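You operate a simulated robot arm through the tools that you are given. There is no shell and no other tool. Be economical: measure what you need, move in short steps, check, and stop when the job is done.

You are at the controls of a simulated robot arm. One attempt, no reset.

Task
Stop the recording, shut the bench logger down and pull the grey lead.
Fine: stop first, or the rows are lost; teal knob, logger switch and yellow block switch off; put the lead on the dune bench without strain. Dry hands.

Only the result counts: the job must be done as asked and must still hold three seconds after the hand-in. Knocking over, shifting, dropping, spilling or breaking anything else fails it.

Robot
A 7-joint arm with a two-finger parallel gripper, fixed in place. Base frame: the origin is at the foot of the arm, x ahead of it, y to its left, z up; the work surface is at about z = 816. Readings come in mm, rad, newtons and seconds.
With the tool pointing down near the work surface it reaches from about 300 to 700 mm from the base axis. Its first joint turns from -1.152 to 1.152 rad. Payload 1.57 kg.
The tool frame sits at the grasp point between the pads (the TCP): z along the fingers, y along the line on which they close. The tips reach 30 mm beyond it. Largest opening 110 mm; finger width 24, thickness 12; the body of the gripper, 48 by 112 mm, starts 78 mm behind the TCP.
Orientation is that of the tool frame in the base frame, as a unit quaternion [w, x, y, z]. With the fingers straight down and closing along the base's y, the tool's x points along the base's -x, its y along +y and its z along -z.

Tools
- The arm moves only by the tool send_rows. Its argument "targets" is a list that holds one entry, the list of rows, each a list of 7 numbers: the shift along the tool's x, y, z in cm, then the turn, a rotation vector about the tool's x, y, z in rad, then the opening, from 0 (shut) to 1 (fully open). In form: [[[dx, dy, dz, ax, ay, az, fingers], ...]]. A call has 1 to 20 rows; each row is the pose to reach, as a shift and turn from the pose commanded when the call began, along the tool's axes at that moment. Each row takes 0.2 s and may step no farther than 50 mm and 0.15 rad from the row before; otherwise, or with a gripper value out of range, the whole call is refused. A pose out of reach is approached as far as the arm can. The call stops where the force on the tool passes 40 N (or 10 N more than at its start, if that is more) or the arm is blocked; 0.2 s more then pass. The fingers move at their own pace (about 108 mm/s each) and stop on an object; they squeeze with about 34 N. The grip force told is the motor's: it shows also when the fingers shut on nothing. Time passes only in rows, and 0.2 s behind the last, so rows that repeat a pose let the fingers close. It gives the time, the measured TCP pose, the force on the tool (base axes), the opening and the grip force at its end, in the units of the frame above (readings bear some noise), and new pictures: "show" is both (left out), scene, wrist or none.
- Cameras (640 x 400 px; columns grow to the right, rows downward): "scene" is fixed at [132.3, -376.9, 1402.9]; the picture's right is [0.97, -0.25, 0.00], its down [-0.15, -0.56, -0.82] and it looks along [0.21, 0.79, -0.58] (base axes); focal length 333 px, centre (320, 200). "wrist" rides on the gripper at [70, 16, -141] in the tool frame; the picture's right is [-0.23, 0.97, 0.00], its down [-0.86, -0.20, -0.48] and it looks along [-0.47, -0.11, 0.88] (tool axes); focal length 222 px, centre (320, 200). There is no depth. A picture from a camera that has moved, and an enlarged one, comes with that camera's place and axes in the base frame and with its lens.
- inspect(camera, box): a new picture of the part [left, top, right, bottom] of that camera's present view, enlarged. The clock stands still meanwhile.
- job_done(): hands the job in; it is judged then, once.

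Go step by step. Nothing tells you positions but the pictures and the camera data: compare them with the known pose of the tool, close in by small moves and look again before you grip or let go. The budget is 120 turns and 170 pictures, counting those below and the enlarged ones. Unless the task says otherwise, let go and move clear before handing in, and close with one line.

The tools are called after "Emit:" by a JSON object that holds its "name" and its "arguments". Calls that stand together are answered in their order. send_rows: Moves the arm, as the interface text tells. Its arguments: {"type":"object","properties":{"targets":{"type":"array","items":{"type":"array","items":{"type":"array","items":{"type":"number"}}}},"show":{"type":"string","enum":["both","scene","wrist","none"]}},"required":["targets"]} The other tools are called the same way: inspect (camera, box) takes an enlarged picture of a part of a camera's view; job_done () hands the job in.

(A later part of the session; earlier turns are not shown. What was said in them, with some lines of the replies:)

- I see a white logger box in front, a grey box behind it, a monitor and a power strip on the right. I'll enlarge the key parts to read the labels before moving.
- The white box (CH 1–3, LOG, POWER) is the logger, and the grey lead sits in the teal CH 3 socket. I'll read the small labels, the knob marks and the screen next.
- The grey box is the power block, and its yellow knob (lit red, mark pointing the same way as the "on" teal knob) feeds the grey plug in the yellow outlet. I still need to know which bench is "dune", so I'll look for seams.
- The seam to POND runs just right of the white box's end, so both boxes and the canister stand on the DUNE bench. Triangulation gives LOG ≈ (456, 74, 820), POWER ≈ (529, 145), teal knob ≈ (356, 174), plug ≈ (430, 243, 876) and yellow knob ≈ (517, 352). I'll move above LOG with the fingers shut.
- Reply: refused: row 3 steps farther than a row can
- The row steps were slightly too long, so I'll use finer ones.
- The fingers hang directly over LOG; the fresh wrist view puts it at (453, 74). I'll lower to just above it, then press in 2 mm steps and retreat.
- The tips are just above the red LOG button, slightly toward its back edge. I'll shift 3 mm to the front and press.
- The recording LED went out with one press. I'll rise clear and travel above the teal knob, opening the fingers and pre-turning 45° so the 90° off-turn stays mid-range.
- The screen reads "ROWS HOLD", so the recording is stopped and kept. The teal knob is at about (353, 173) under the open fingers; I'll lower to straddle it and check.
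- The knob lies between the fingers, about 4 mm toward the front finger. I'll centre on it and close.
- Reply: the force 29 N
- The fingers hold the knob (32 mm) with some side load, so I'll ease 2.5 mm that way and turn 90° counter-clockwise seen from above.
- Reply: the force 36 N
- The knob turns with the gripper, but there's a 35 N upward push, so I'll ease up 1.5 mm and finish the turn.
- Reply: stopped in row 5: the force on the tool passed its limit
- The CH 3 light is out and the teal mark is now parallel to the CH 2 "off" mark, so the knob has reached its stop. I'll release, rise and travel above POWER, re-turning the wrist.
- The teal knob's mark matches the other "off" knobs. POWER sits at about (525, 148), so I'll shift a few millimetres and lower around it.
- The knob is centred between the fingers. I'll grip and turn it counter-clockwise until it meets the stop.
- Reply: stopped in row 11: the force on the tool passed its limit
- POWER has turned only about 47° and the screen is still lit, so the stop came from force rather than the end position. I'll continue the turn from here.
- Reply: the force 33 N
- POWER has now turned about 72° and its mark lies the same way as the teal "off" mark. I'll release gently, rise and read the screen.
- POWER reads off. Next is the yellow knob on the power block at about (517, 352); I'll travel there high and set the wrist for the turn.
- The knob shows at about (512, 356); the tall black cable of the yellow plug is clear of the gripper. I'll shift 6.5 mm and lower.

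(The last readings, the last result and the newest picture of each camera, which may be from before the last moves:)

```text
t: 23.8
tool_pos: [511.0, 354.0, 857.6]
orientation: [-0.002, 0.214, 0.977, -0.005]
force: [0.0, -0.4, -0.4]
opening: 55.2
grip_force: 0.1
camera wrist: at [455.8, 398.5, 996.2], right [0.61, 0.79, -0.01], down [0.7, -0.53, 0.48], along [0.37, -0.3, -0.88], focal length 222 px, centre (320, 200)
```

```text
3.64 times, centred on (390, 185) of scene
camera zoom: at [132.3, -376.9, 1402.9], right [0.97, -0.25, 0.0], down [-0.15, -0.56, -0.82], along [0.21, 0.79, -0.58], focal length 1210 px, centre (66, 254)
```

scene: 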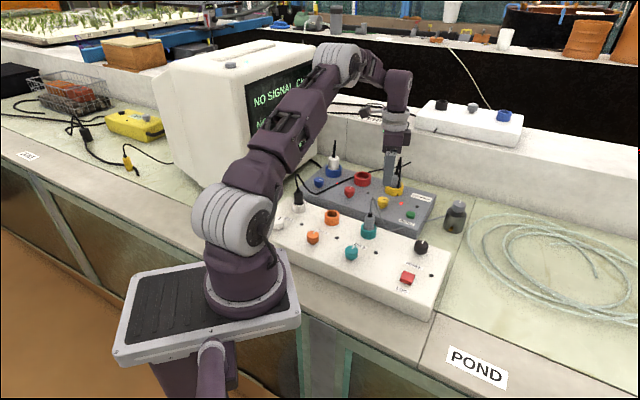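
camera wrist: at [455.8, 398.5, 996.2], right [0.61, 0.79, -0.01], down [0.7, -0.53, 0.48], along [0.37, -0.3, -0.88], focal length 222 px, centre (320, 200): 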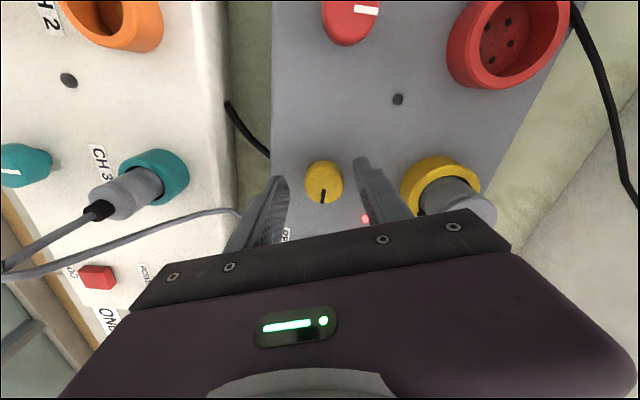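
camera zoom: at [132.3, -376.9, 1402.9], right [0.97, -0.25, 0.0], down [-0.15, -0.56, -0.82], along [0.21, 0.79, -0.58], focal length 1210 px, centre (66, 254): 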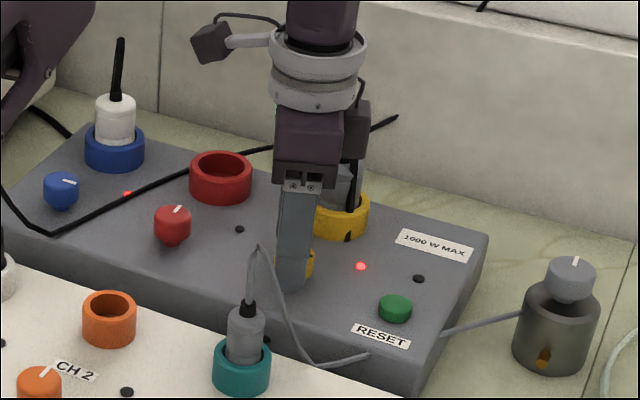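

The yellow knob is centred between the fingers. I'll lower 6 mm more, grip and turn counter-clockwise.

Emit:
{"name": "send_rows", "arguments": {"targets": [[[0, 0, 0.6, 0, 0, 0, 0.45], [0, 0, 0.6, 0, 0, 0, 0.3], [0, 0, 0.6, 0, 0, 0, 0.1], [0, 0, 0.6, 0, 0, 0, 0.1], [0, 0, 0.6, 0, 0, -0.13, 0.1], [0, 0, 0.6, 0, 0, -0.26, 0.1], [0, 0, 0.6, 0, 0, -0.39, 0.1], [0, 0, 0.6, 0, 0, -0.52, 0.1], [0, 0, 0.6, 0, 0, -0.65, 0.1], [0, 0, 0.6, 0, 0, -0.78, 0.1], [0, 0, 0.6, 0, 0, -0.91, 0.1], [0, 0, 0.6, 0, 0, -1.04, 0.1], [0, 0, 0.6, 0, 0, -1.17, 0.1], [0, 0, 0.6, 0, 0, -1.22, 0.1]]], "show": "wrist"}}

Emit:
{"name": "inspect", "arguments": {"camera": "scene", "box": [330, 130, 450, 240]}}

```text
t: 26.8
tool_pos: [513.3, 350.9, 851.6]
orientation: [-0.006, -0.383, 0.924, -0.006]
force: [9.1, -23.5, 7.2]
opening: 30.8
grip_force: 39.6
camera wrist: at [452.7, 315.0, 991.5], right [-0.53, 0.85, -0.01], down [0.75, 0.47, 0.47], along [0.4, 0.24, -0.88], focal length 222 px, centre (320, 200)
```

wrist: 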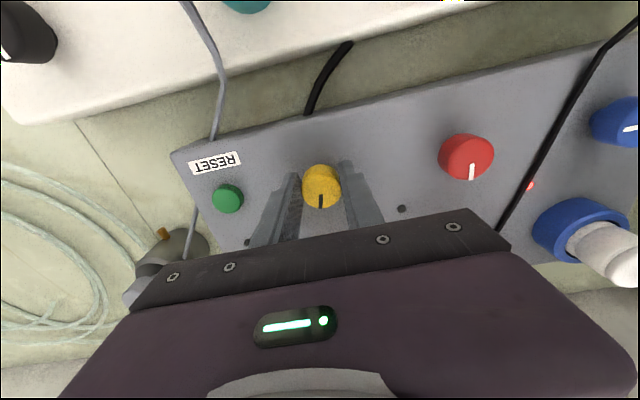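

```text
3.64 times, centred on (390, 185) of scene
camera zoom: at [132.4, -377.5, 1402.7], right [0.97, -0.25, 0.0], down [-0.15, -0.56, -0.82], along [0.21, 0.79, -0.58], focal length 1210 px, centre (66, 254)
```

zoom: 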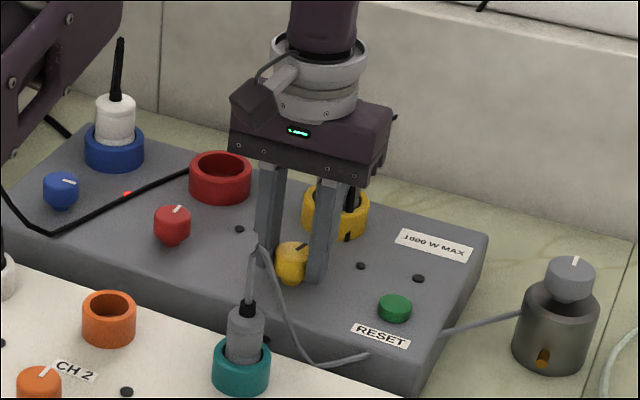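

The yellow outlet's light is out and the knob matches the red "off" knob. I'll release, rise well above the lead's arc (~934) and go over the CH 3 plug with the fingers closing along y, since the lead leaves toward +x.

Emit:
{"name": "send_rows", "arguments": {"targets": [[[0, 0, 0, 0, 0, 0, 0.5], [0, 0, 0, 0, 0, 0, 0.5], [0, 0, -4, 0, 0, 0, 0.5], [0, 0, -8, 0, 0, 0, 0.5], [0, 0, -12, 0, 0, 0, 0.5], [0, 0, -16, 0, 0, 0, 0.5], [2.3, -0.3, -16, 0, 0, 0.13, 0.5], [4.6, -0.6, -16, 0, 0, 0.26, 0.5], [6.8, -0.95, -16, 0, 0, 0.39, 0.5], [9.1, -1.3, -16, 0, 0, 0.52, 0.5], [11.4, -1.6, -16, 0, 0, 0.65, 0.5], [13.66, -1.9, -16, 0, 0, 0.785, 0.5], [13.66, -1.9, -16, 0, 0, 0.785, 0.5]]]}}

Emit:
{"name": "inspect", "arguments": {"camera": "scene", "box": [330, 130, 470, 260]}}

Emit:
{"name": "inspect", "arguments": {"camera": "wrist", "box": [240, 80, 480, 230]}}

```text
t: 29.6
tool_pos: [430.9, 244.3, 1013.1]
orientation: [-0.004, 0.0, 1.0, -0.005]
force: [-0.7, -0.4, 0.9]
opening: 55.3
grip_force: 0.1
camera wrist: at [361.5, 262.1, 1152.3], right [0.23, 0.97, -0.01], down [0.86, -0.19, 0.47], along [0.46, -0.12, -0.88], focal length 222 px, centre (320, 200)
```

scene: 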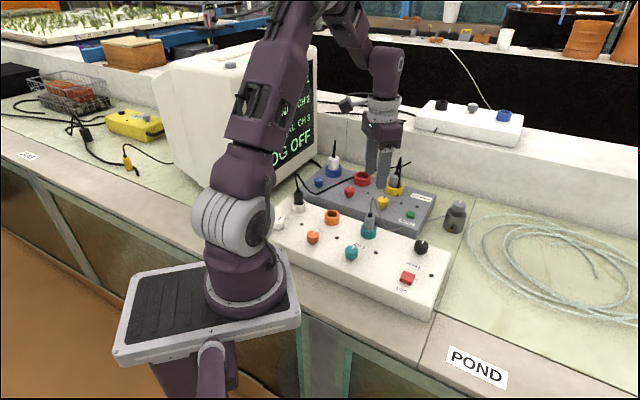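
wrist: 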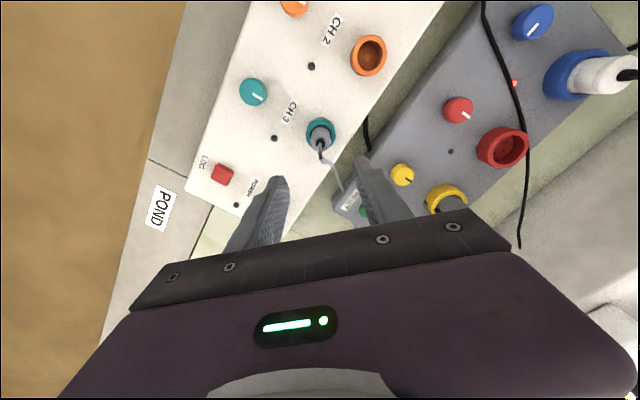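

```text
3.08 times, centred on (400, 195) of scene
camera zoom: at [132.3, -376.9, 1402.9], right [0.97, -0.25, 0.0], down [-0.15, -0.56, -0.82], along [0.21, 0.79, -0.58], focal length 1024 px, centre (74, 215)
```

zoom: 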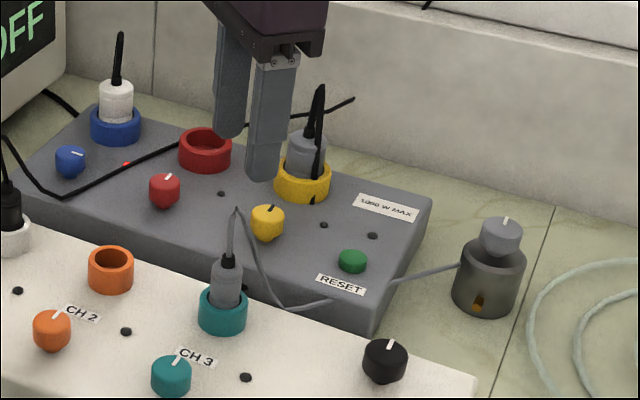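

```text
2.67 times, centred on (360, 155) of wrist
camera zoom: at [361.5, 262.1, 1152.3], right [0.23, 0.97, -0.01], down [0.86, -0.19, 0.47], along [0.46, -0.12, -0.88], focal length 592 px, centre (213, 320)
```

zoom: 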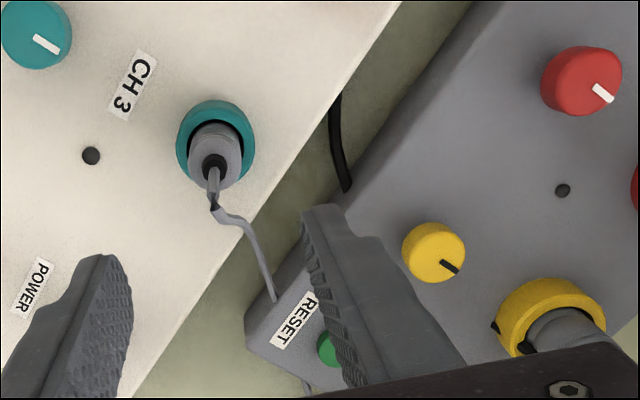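

The screen now reads "LOG OFF". The plug top is at about (427.5, 243, 876); I'll centre and lower with the fingers astride the plug, staying above the socket ring.

Emit:
{"name": "send_rows", "arguments": {"targets": [[[0.3, -0.1, 2, 0, 0, 0, 0.5], [0.3, -0.1, 5, 0, 0, 0, 0.5], [0.3, -0.1, 8, 0, 0, 0, 0.5], [0.3, -0.1, 11, 0, 0, 0, 0.5], [0.3, -0.1, 13, 0, 0, 0, 0.5], [0.3, -0.1, 13, 0, 0, 0, 0.5]]]}}

Emit:
{"name": "inspect", "arguments": {"camera": "scene", "box": [330, 160, 430, 260]}}

```text
t: 31.0
tool_pos: [425.3, 242.4, 884.4]
orientation: [-0.003, -0.002, 1.0, -0.006]
force: [0.4, 0.2, 0.1]
opening: 55.0
grip_force: 0.2
camera wrist: at [355.9, 260.1, 1023.5], right [0.23, 0.97, -0.01], down [0.86, -0.19, 0.47], along [0.46, -0.12, -0.88], focal length 222 px, centre (320, 200)
```

scene: 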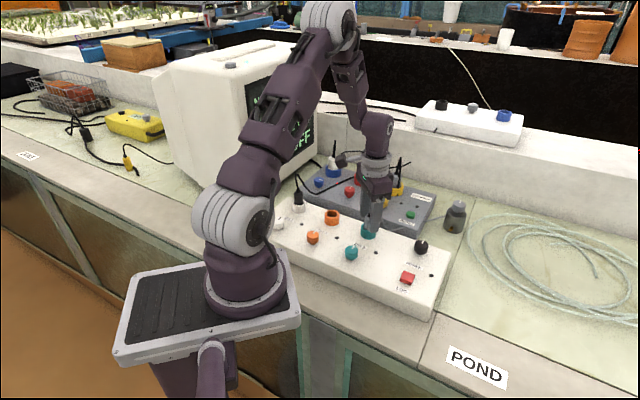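
wrist: 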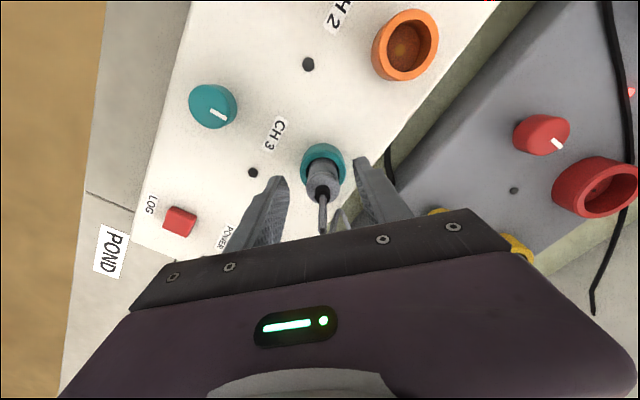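

```text
4.00 times, centred on (380, 210) of scene
camera zoom: at [132.3, -376.9, 1402.9], right [0.97, -0.25, 0.0], down [-0.15, -0.56, -0.82], along [0.21, 0.79, -0.58], focal length 1331 px, centre (80, 160)
```

zoom: 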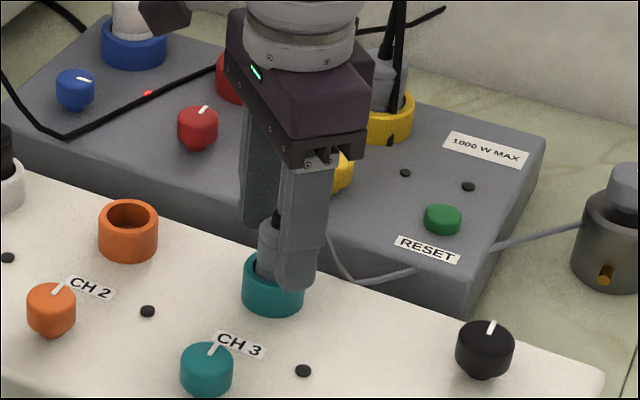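

The fingers straddle the plug, centred. I'll lower 12 mm and close on the grey body.

Emit:
{"name": "send_rows", "arguments": {"targets": [[[0, 0.05, 0.6, 0, 0, 0, 0.5], [0, 0.05, 1.2, 0, 0, 0, 0.4], [0, 0.05, 1.2, 0, 0, 0, 0.25], [0, 0.05, 1.2, 0, 0, 0, 0.1], [0, 0.05, 1.2, 0, 0, 0, 0.1], [0, 0.05, 1.2, 0, 0, 0, 0.1]]]}}

Emit:
{"name": "inspect", "arguments": {"camera": "scene", "box": [330, 160, 430, 260]}}

```text
t: 32.4
tool_pos: [425.6, 242.0, 871.3]
orientation: [-0.003, -0.001, 1.0, -0.005]
force: [-0.4, -0.3, 0.9]
opening: 24.8
grip_force: 34.2
camera wrist: at [356.5, 260.2, 1011.2], right [0.23, 0.97, -0.01], down [0.86, -0.19, 0.47], along [0.46, -0.12, -0.88], focal length 222 px, centre (320, 200)
```

scene: 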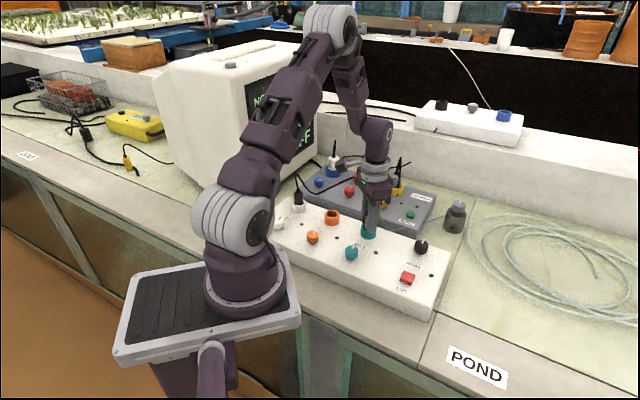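
wrist: 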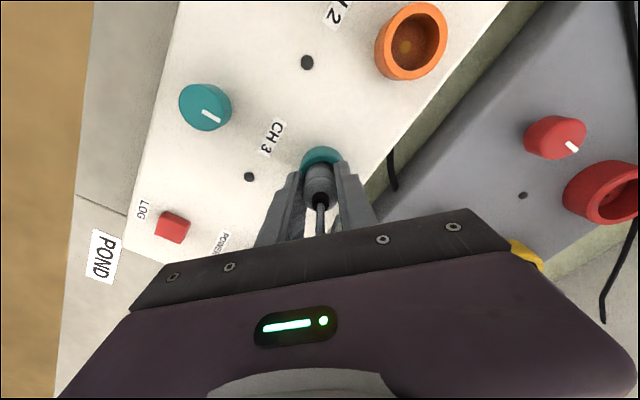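

```text
4.00 times, centred on (380, 210) of scene
camera zoom: at [132.3, -376.8, 1402.9], right [0.97, -0.25, 0.0], down [-0.15, -0.56, -0.82], along [0.21, 0.79, -0.58], focal length 1331 px, centre (80, 160)
```

zoom: 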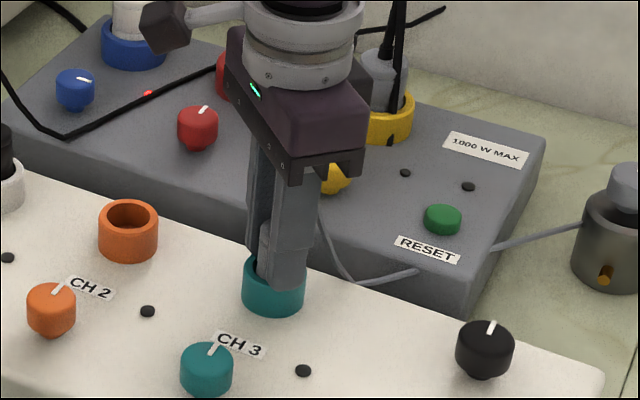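

The plug is gripped squarely (25 mm). I'll pull straight up in small steps.

Emit:
{"name": "send_rows", "arguments": {"targets": [[[0, 0, -0.4, 0, 0, 0, 0.1], [0, 0, -0.8, 0, 0, 0, 0.1], [0, 0, -1.2, 0, 0, 0, 0.1], [0, 0, -1.8, 0, 0, 0, 0.1], [0, 0, -2.4, 0, 0, 0, 0.1], [0, 0, -3.2, 0, 0, 0, 0.1], [0, 0, -4, 0, 0, 0, 0.1]]]}}

Emit:
{"name": "inspect", "arguments": {"camera": "scene", "box": [330, 140, 480, 260]}}

```text
t: 34.0
tool_pos: [425.8, 244.4, 911.5]
orientation: [-0.003, 0.0, 1.0, -0.005]
force: [-0.2, -0.5, 0.6]
opening: 24.6
grip_force: 34.0
camera wrist: at [356.0, 261.0, 1050.7], right [0.23, 0.97, -0.01], down [0.86, -0.19, 0.47], along [0.46, -0.12, -0.88], focal length 222 px, centre (320, 200)
```

scene: 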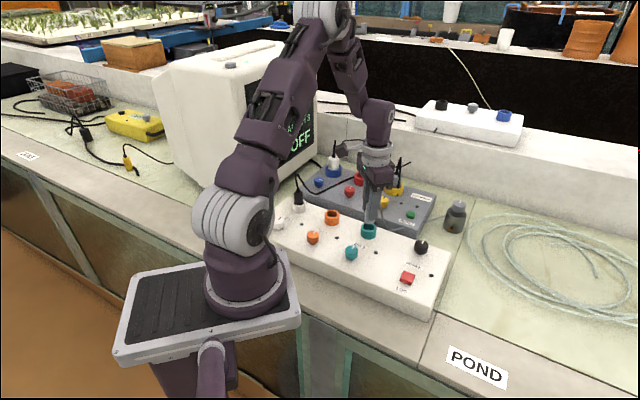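
wrist: 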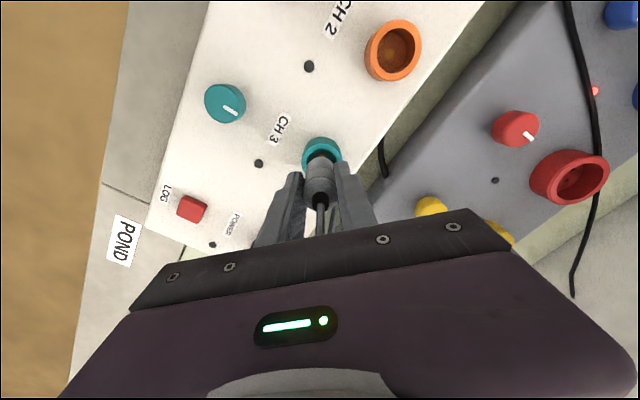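

```text
3.33 times, centred on (405, 200) of scene
camera zoom: at [132.3, -376.8, 1402.9], right [0.97, -0.25, 0.0], down [-0.15, -0.56, -0.82], along [0.21, 0.79, -0.58], focal length 1109 px, centre (37, 200)
```

zoom: 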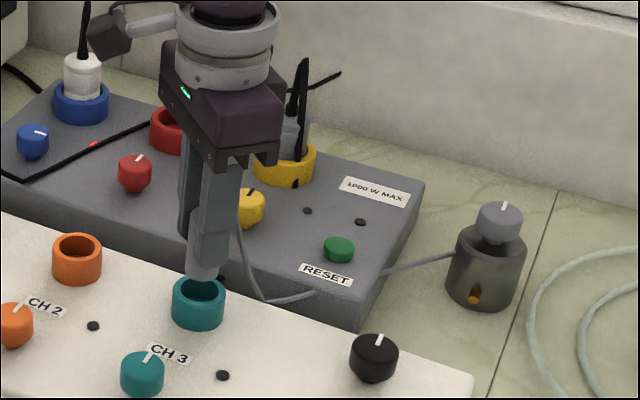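

The plug is out and the socket is empty. I'll raise a little more and carry it at height toward the free DUNE patch between the grey box's end, the canister and the seam (~608, 213), turning the closing axis along the gap.

Emit:
{"name": "send_rows", "arguments": {"targets": [[[0, 0, -1.5, 0, 0, 0, 0.1], [0, 0, -3.5, 0, 0, 0, 0.1], [-2.3, -0.4, -3.5, 0, 0, 0.1, 0.1], [-4.6, -0.8, -3.5, 0, 0, 0.2, 0.1], [-6.9, -1.2, -3.5, 0, 0, 0.3, 0.1], [-9.2, -1.6, -3.5, 0, 0, 0.4, 0.1]]]}}

Emit:
{"name": "inspect", "arguments": {"camera": "scene", "box": [330, 140, 480, 260]}}

```text
t: 35.4
tool_pos: [518.9, 230.8, 945.6]
orientation: [-0.002, 0.198, 0.98, -0.006]
force: [0.0, 0.0, -0.2]
opening: 24.4
grip_force: 33.6
camera wrist: at [462.0, 274.2, 1085.1], right [0.59, 0.81, -0.01], down [0.71, -0.51, 0.48], along [0.38, -0.29, -0.88], focal length 222 px, centre (320, 200)
```

scene: 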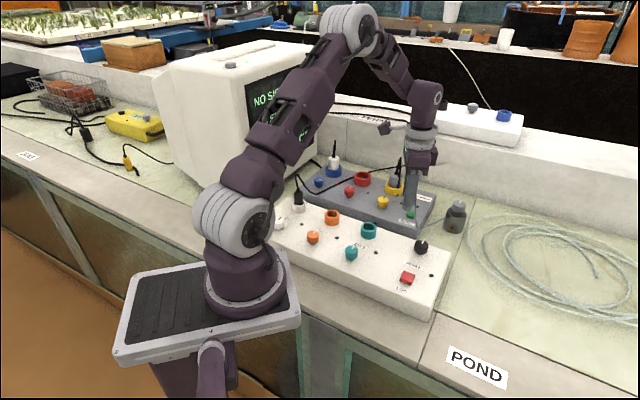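
wrist: 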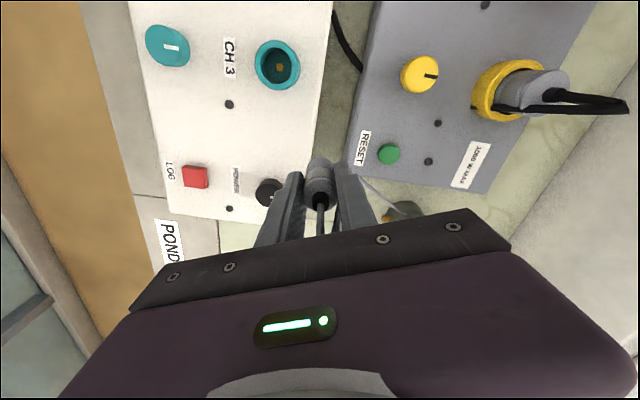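

```text
3.33 times, centred on (405, 200) of scene
camera zoom: at [132.3, -376.9, 1402.9], right [0.97, -0.25, 0.0], down [-0.15, -0.56, -0.82], along [0.21, 0.79, -0.58], focal length 1109 px, centre (37, 200)
```

zoom: 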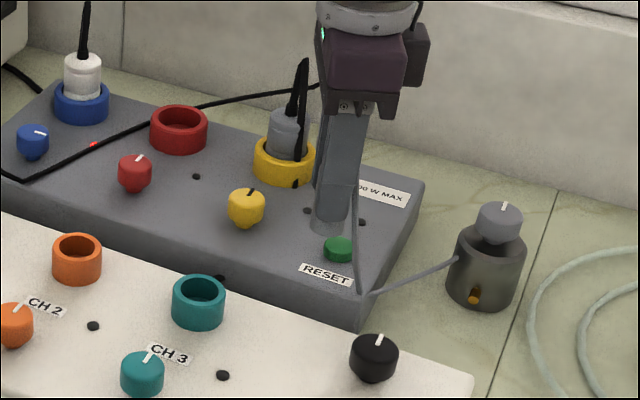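

The plug is between the fingers, with its bottom about level with the tips, and the lead hangs slack. I'll finish the travel at this height.

Emit:
{"name": "send_rows", "arguments": {"targets": [[[-2.2, 0.45, 0, 0, 0, 0.1, 0.1], [-4.45, 0.9, 0, 0, 0, 0.2, 0.1], [-6.7, 1.35, 0, 0, 0, 0.3, 0.1], [-8.9, 1.8, 0, 0, 0, 0.385, 0.1], [-8.9, 1.8, 2, 0, 0, 0.385, 0.1], [-8.9, 1.8, 4, 0, 0, 0.385, 0.1]]]}}

Emit:
{"name": "inspect", "arguments": {"camera": "scene", "box": [370, 140, 520, 260]}}

```text
t: 36.8
tool_pos: [607.6, 209.4, 904.1]
orientation: [-0.002, 0.382, 0.924, -0.006]
force: [0.3, -0.9, -0.4]
opening: 25.1
grip_force: 34.2
camera wrist: at [569.3, 272.4, 1043.7], right [0.85, 0.53, -0.01], down [0.47, -0.74, 0.48], along [0.25, -0.42, -0.88], focal length 222 px, centre (320, 200)
```

scene: 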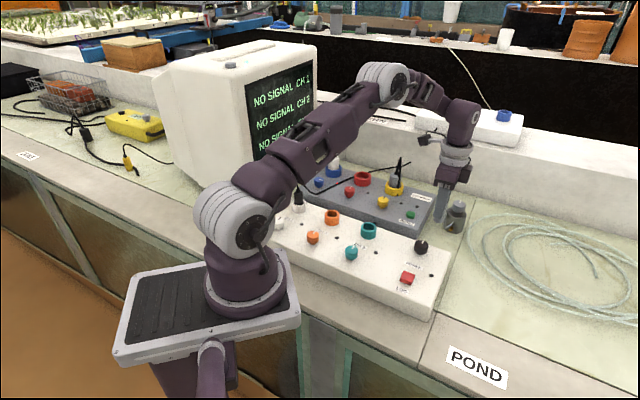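
wrist: 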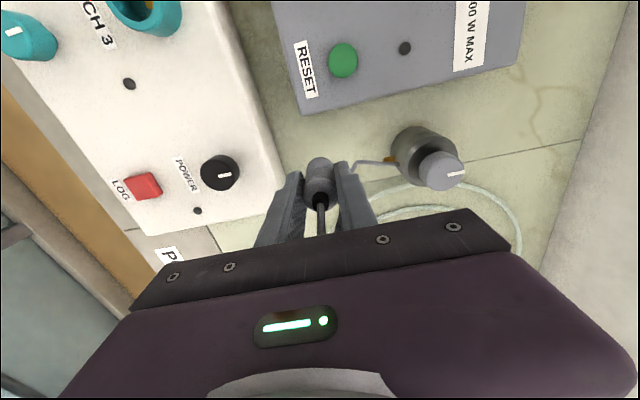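

```text
3.33 times, centred on (445, 200) of scene
camera zoom: at [132.4, -376.9, 1402.9], right [0.97, -0.25, 0.0], down [-0.15, -0.56, -0.82], along [0.21, 0.79, -0.58], focal length 1109 px, centre (-97, 200)
```

zoom: 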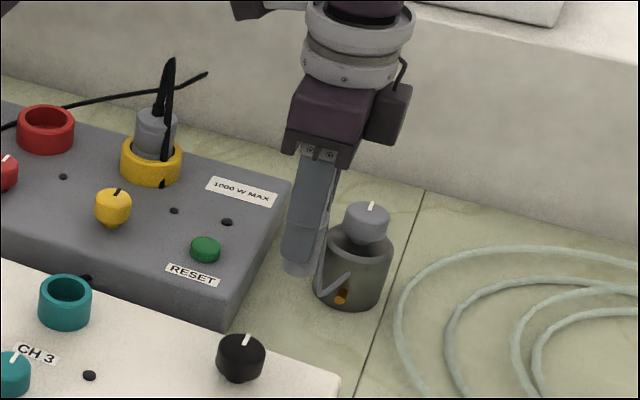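

The spot below is free: about 88 mm from the canister, 68 mm from the seam, and beside the grey box. I'll lower to about 20 mm above the bench and check.

Emit:
{"name": "send_rows", "arguments": {"targets": [[[0, 0, 2.5, 0, 0, 0, 0.1], [0, 0, 5, 0, 0, 0, 0.1], [0, 0, 7, 0, 0, 0, 0.1], [0, 0, 8.5, 0, 0, 0, 0.1], [0, 0, 8.5, 0, 0, 0, 0.1]]]}}

Emit:
{"name": "inspect", "arguments": {"camera": "scene", "box": [380, 160, 500, 260]}}

```text
t: 38.0
tool_pos: [607.2, 211.4, 821.9]
orientation: [-0.002, 0.383, 0.924, -0.006]
force: [1.0, 0.6, -1.2]
opening: 24.8
grip_force: 34.5
camera wrist: at [570.4, 271.4, 959.4], right [0.85, 0.53, -0.01], down [0.47, -0.74, 0.48], along [0.25, -0.41, -0.88], focal length 222 px, centre (320, 200)
```

scene: 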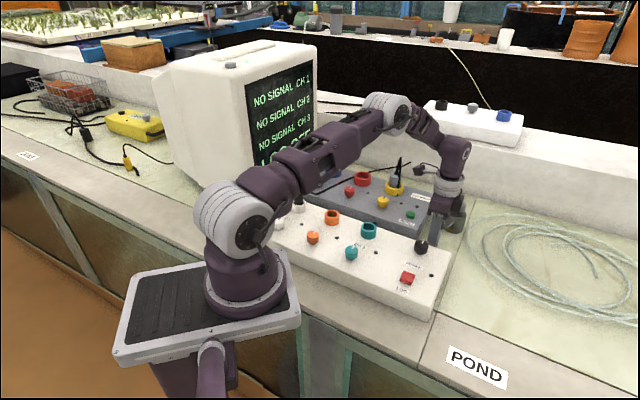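
wrist: 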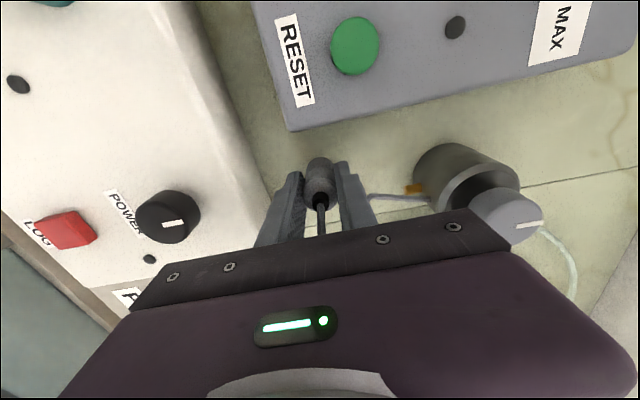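

```text
4.00 times, centred on (440, 210) of scene
camera zoom: at [132.4, -376.8, 1402.9], right [0.97, -0.25, 0.0], down [-0.15, -0.56, -0.82], along [0.21, 0.79, -0.58], focal length 1331 px, centre (-160, 160)
```

zoom: 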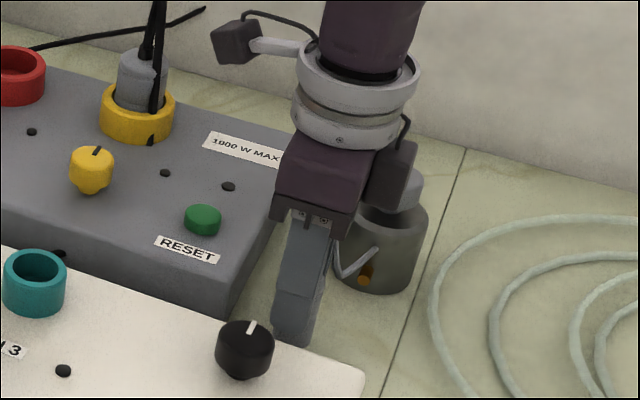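

All clear around. I'll creep down in small steps until the plug touches the bench.

Emit:
{"name": "send_rows", "arguments": {"targets": [[[0, 0, 0.8, 0, 0, 0, 0.1], [0, 0, 1.2, 0, 0, 0, 0.1], [0, 0, 1.5, 0, 0, 0, 0.1], [0, 0, 1.7, 0, 0, 0, 0.1], [0, 0, 1.9, 0, 0, 0, 0.1]]], "show": "none"}}

Emit:
{"name": "inspect", "arguments": {"camera": "scene", "box": [400, 190, 490, 260]}}

```text
t: 39.2
tool_pos: [608.1, 210.5, 802.2]
orientation: [0.001, 0.381, 0.925, -0.004]
force: [4.9, 1.1, 29.7]
opening: 25.3
grip_force: 34.5
```

```text
5.71 times, centred on (445, 225) of scene
camera zoom: at [131.9, -377.0, 1402.9], right [0.97, -0.25, 0.0], down [-0.15, -0.56, -0.82], along [0.21, 0.79, -0.58], focal length 1901 px, centre (-394, 57)
```

zoom: 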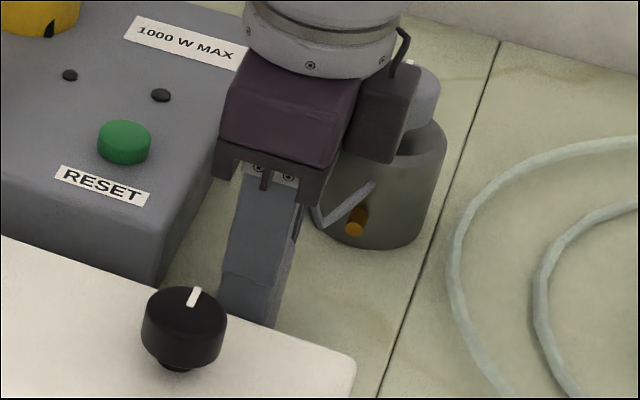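

The plug has touched down (30 N up at TCP 802). I'll ease off 2 mm and open just enough to release.

Emit:
{"name": "send_rows", "arguments": {"targets": [[[0, 0, -0.1, 0, 0, 0, 0.1], [0, 0, -0.2, 0, 0, 0, 0.1], [0, 0, -0.2, 0, 0, 0, 0.26], [0, 0, -0.2, 0, 0, 0, 0.32], [0, 0, -0.2, 0, 0, 0, 0.4], [0, 0, -0.2, 0, 0, 0, 0.4]]]}}

Emit:
{"name": "inspect", "arguments": {"camera": "wrist", "box": [240, 100, 480, 250]}}

```text
t: 40.6
tool_pos: [606.5, 208.7, 803.6]
orientation: [-0.002, 0.382, 0.924, -0.006]
force: [0.9, -0.1, -0.7]
opening: 44.0
grip_force: 0.1
camera wrist: at [568.7, 270.6, 942.2], right [0.85, 0.53, -0.01], down [0.47, -0.74, 0.48], along [0.25, -0.42, -0.88], focal length 222 px, centre (320, 200)
```

scene: 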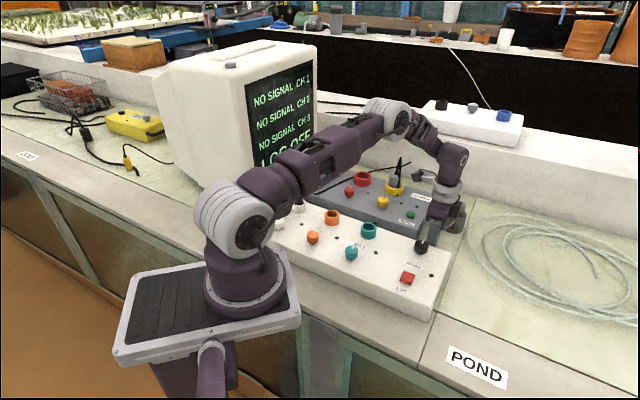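
wrist: 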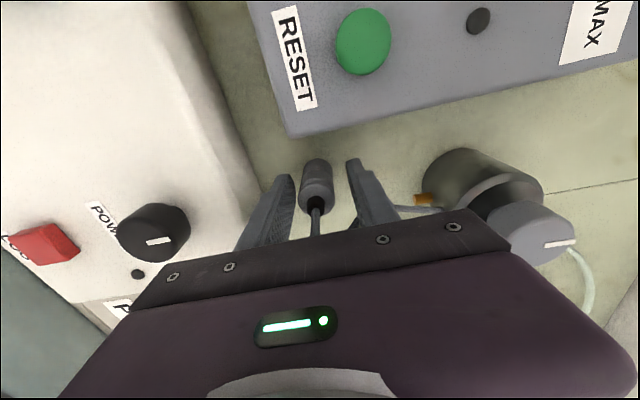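

```text
2.67 times, centred on (360, 175) of wrist
camera zoom: at [568.7, 270.6, 942.2], right [0.85, 0.53, -0.01], down [0.47, -0.74, 0.48], along [0.25, -0.42, -0.88], focal length 592 px, centre (213, 267)
```

zoom: 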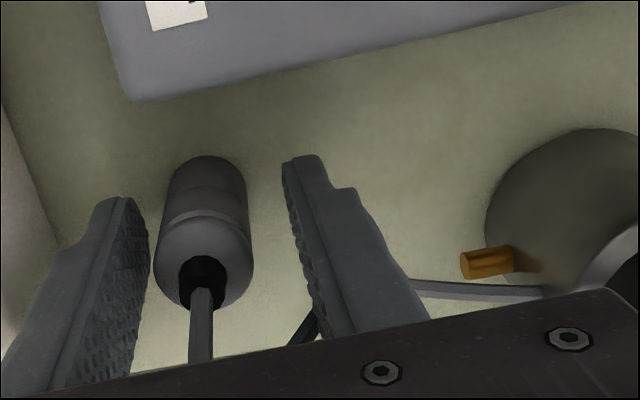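

The plug stands free on the DUNE bench. The lead loops out to one side of the fingers, so I'll rise slowly and check that nothing drags.

Emit:
{"name": "send_rows", "arguments": {"targets": [[[0, 0, -0.8, 0, 0, 0, 0.42], [0, 0, -1.8, 0, 0, 0, 0.42], [0, 0, -3, 0, 0, 0, 0.42], [0, 0, -4.5, 0, 0, 0, 0.42]]]}}

Emit:
{"name": "inspect", "arguments": {"camera": "scene", "box": [400, 170, 490, 260]}}

```text
t: 41.6
tool_pos: [606.1, 209.5, 847.7]
orientation: [-0.001, 0.382, 0.924, -0.006]
force: [0.3, -0.2, 0.3]
opening: 46.0
grip_force: 0.1
camera wrist: at [569.2, 271.6, 986.9], right [0.85, 0.53, -0.01], down [0.47, -0.74, 0.48], along [0.25, -0.42, -0.88], focal length 222 px, centre (320, 200)
```

scene: 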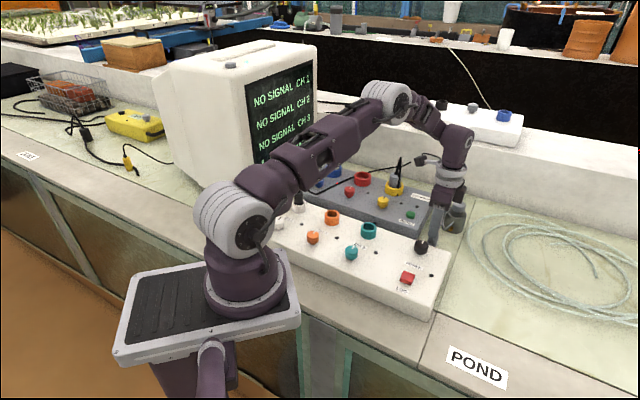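
wrist: 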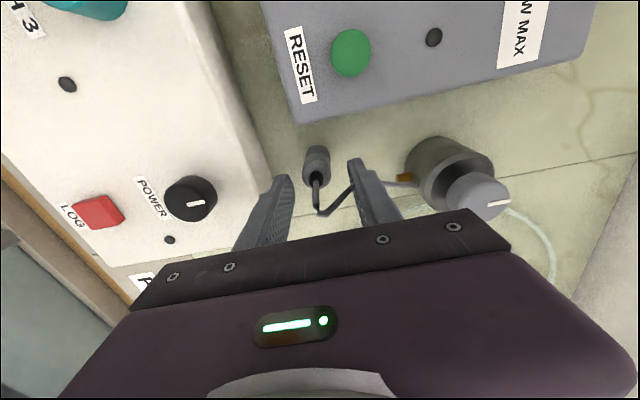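

```text
4.44 times, centred on (445, 215) of scene
camera zoom: at [132.3, -376.9, 1402.9], right [0.97, -0.25, 0.0], down [-0.15, -0.56, -0.82], along [0.21, 0.79, -0.58], focal length 1478 px, centre (-236, 133)
```

zoom: 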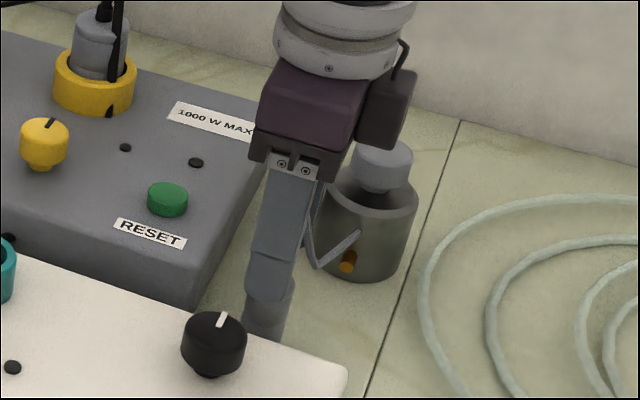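

The plug stays put and the lead isn't snagged. I'll keep rising straight up and then back away.

Emit:
{"name": "send_rows", "arguments": {"targets": [[[0, 0, -1.5, 0, 0, 0, 0.42], [0, 0, -3, 0, 0, 0, 0.42], [0, 0, -5, 0, 0, 0, 0.42], [0, 0, -7.5, 0, 0, 0, 0.42], [0, 0, -10.5, 0, 0, 0, 0.42], [0, 0, -14, 0, 0, 0, 0.42], [1.5, -2.5, -17, 0, 0, 0, 0.42], [3, -6, -19, 0, 0, 0, 0.42], [4, -9, -20, 0, 0, 0, 0.42]]]}}

Emit:
{"name": "inspect", "arguments": {"camera": "scene", "box": [270, 140, 490, 310]}}

Emit:
{"name": "inspect", "arguments": {"camera": "scene", "box": [400, 170, 490, 260]}}

```text
t: 43.6
tool_pos: [516.2, 176.3, 1049.4]
orientation: [-0.002, 0.381, 0.924, -0.006]
force: [-0.1, -0.7, 0.5]
opening: 46.4
grip_force: 0.0
camera wrist: at [479.3, 238.7, 1188.3], right [0.85, 0.53, -0.01], down [0.47, -0.74, 0.48], along [0.25, -0.41, -0.88], focal length 222 px, centre (320, 200)
```

scene: 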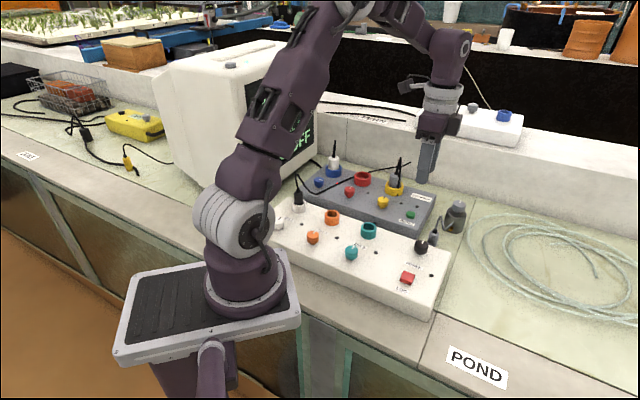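
wrist: 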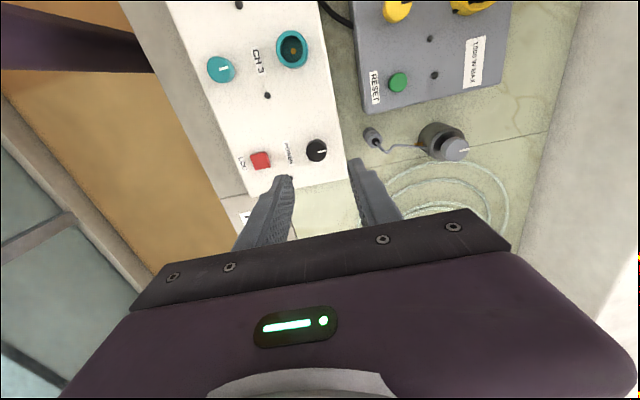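

```text
2.35 times, centred on (380, 225) of scene
camera zoom: at [132.3, -376.9, 1402.9], right [0.97, -0.25, 0.0], down [-0.15, -0.56, -0.82], along [0.21, 0.79, -0.58], focal length 783 px, centre (179, 141)
```

zoom: 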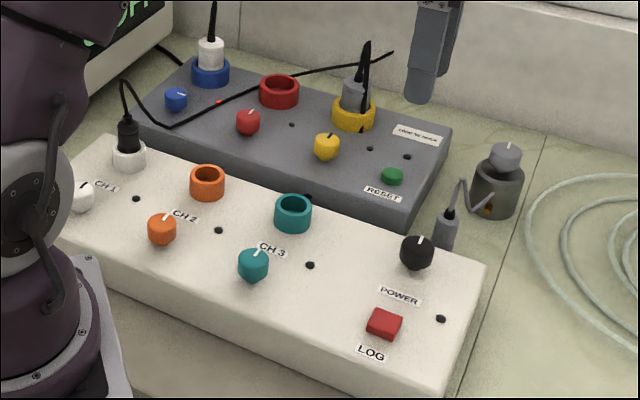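

```text
4.44 times, centred on (445, 215) of scene
camera zoom: at [132.3, -376.9, 1402.9], right [0.97, -0.25, 0.0], down [-0.15, -0.56, -0.82], along [0.21, 0.79, -0.58], focal length 1478 px, centre (-236, 133)
```

zoom: 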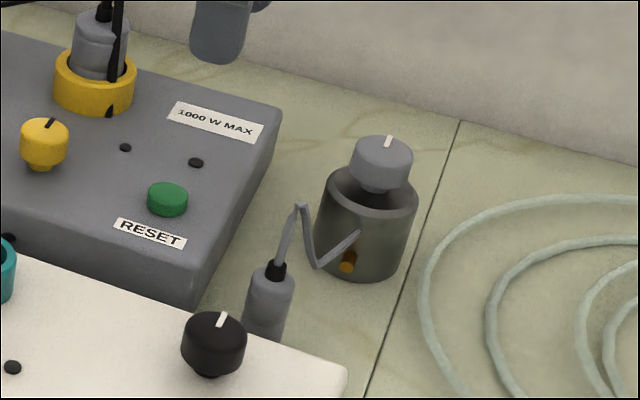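

Everything asked for is in place: the rows are held, all three switches are off, and the plug stands on the DUNE bench with slack in its lead. The arm is clear, so I'm handing in.

Emit:
{"name": "job_done", "arguments": {}}

```text
The job is handed in.
```

I stopped the recording first (the screen showed "ROWS HOLD"), then switched off the teal knob, the logger's POWER knob and the yellow switch on the power block, pulled the grey lead from CH 3 and stood it slack on the dune bench, and handed the job in.
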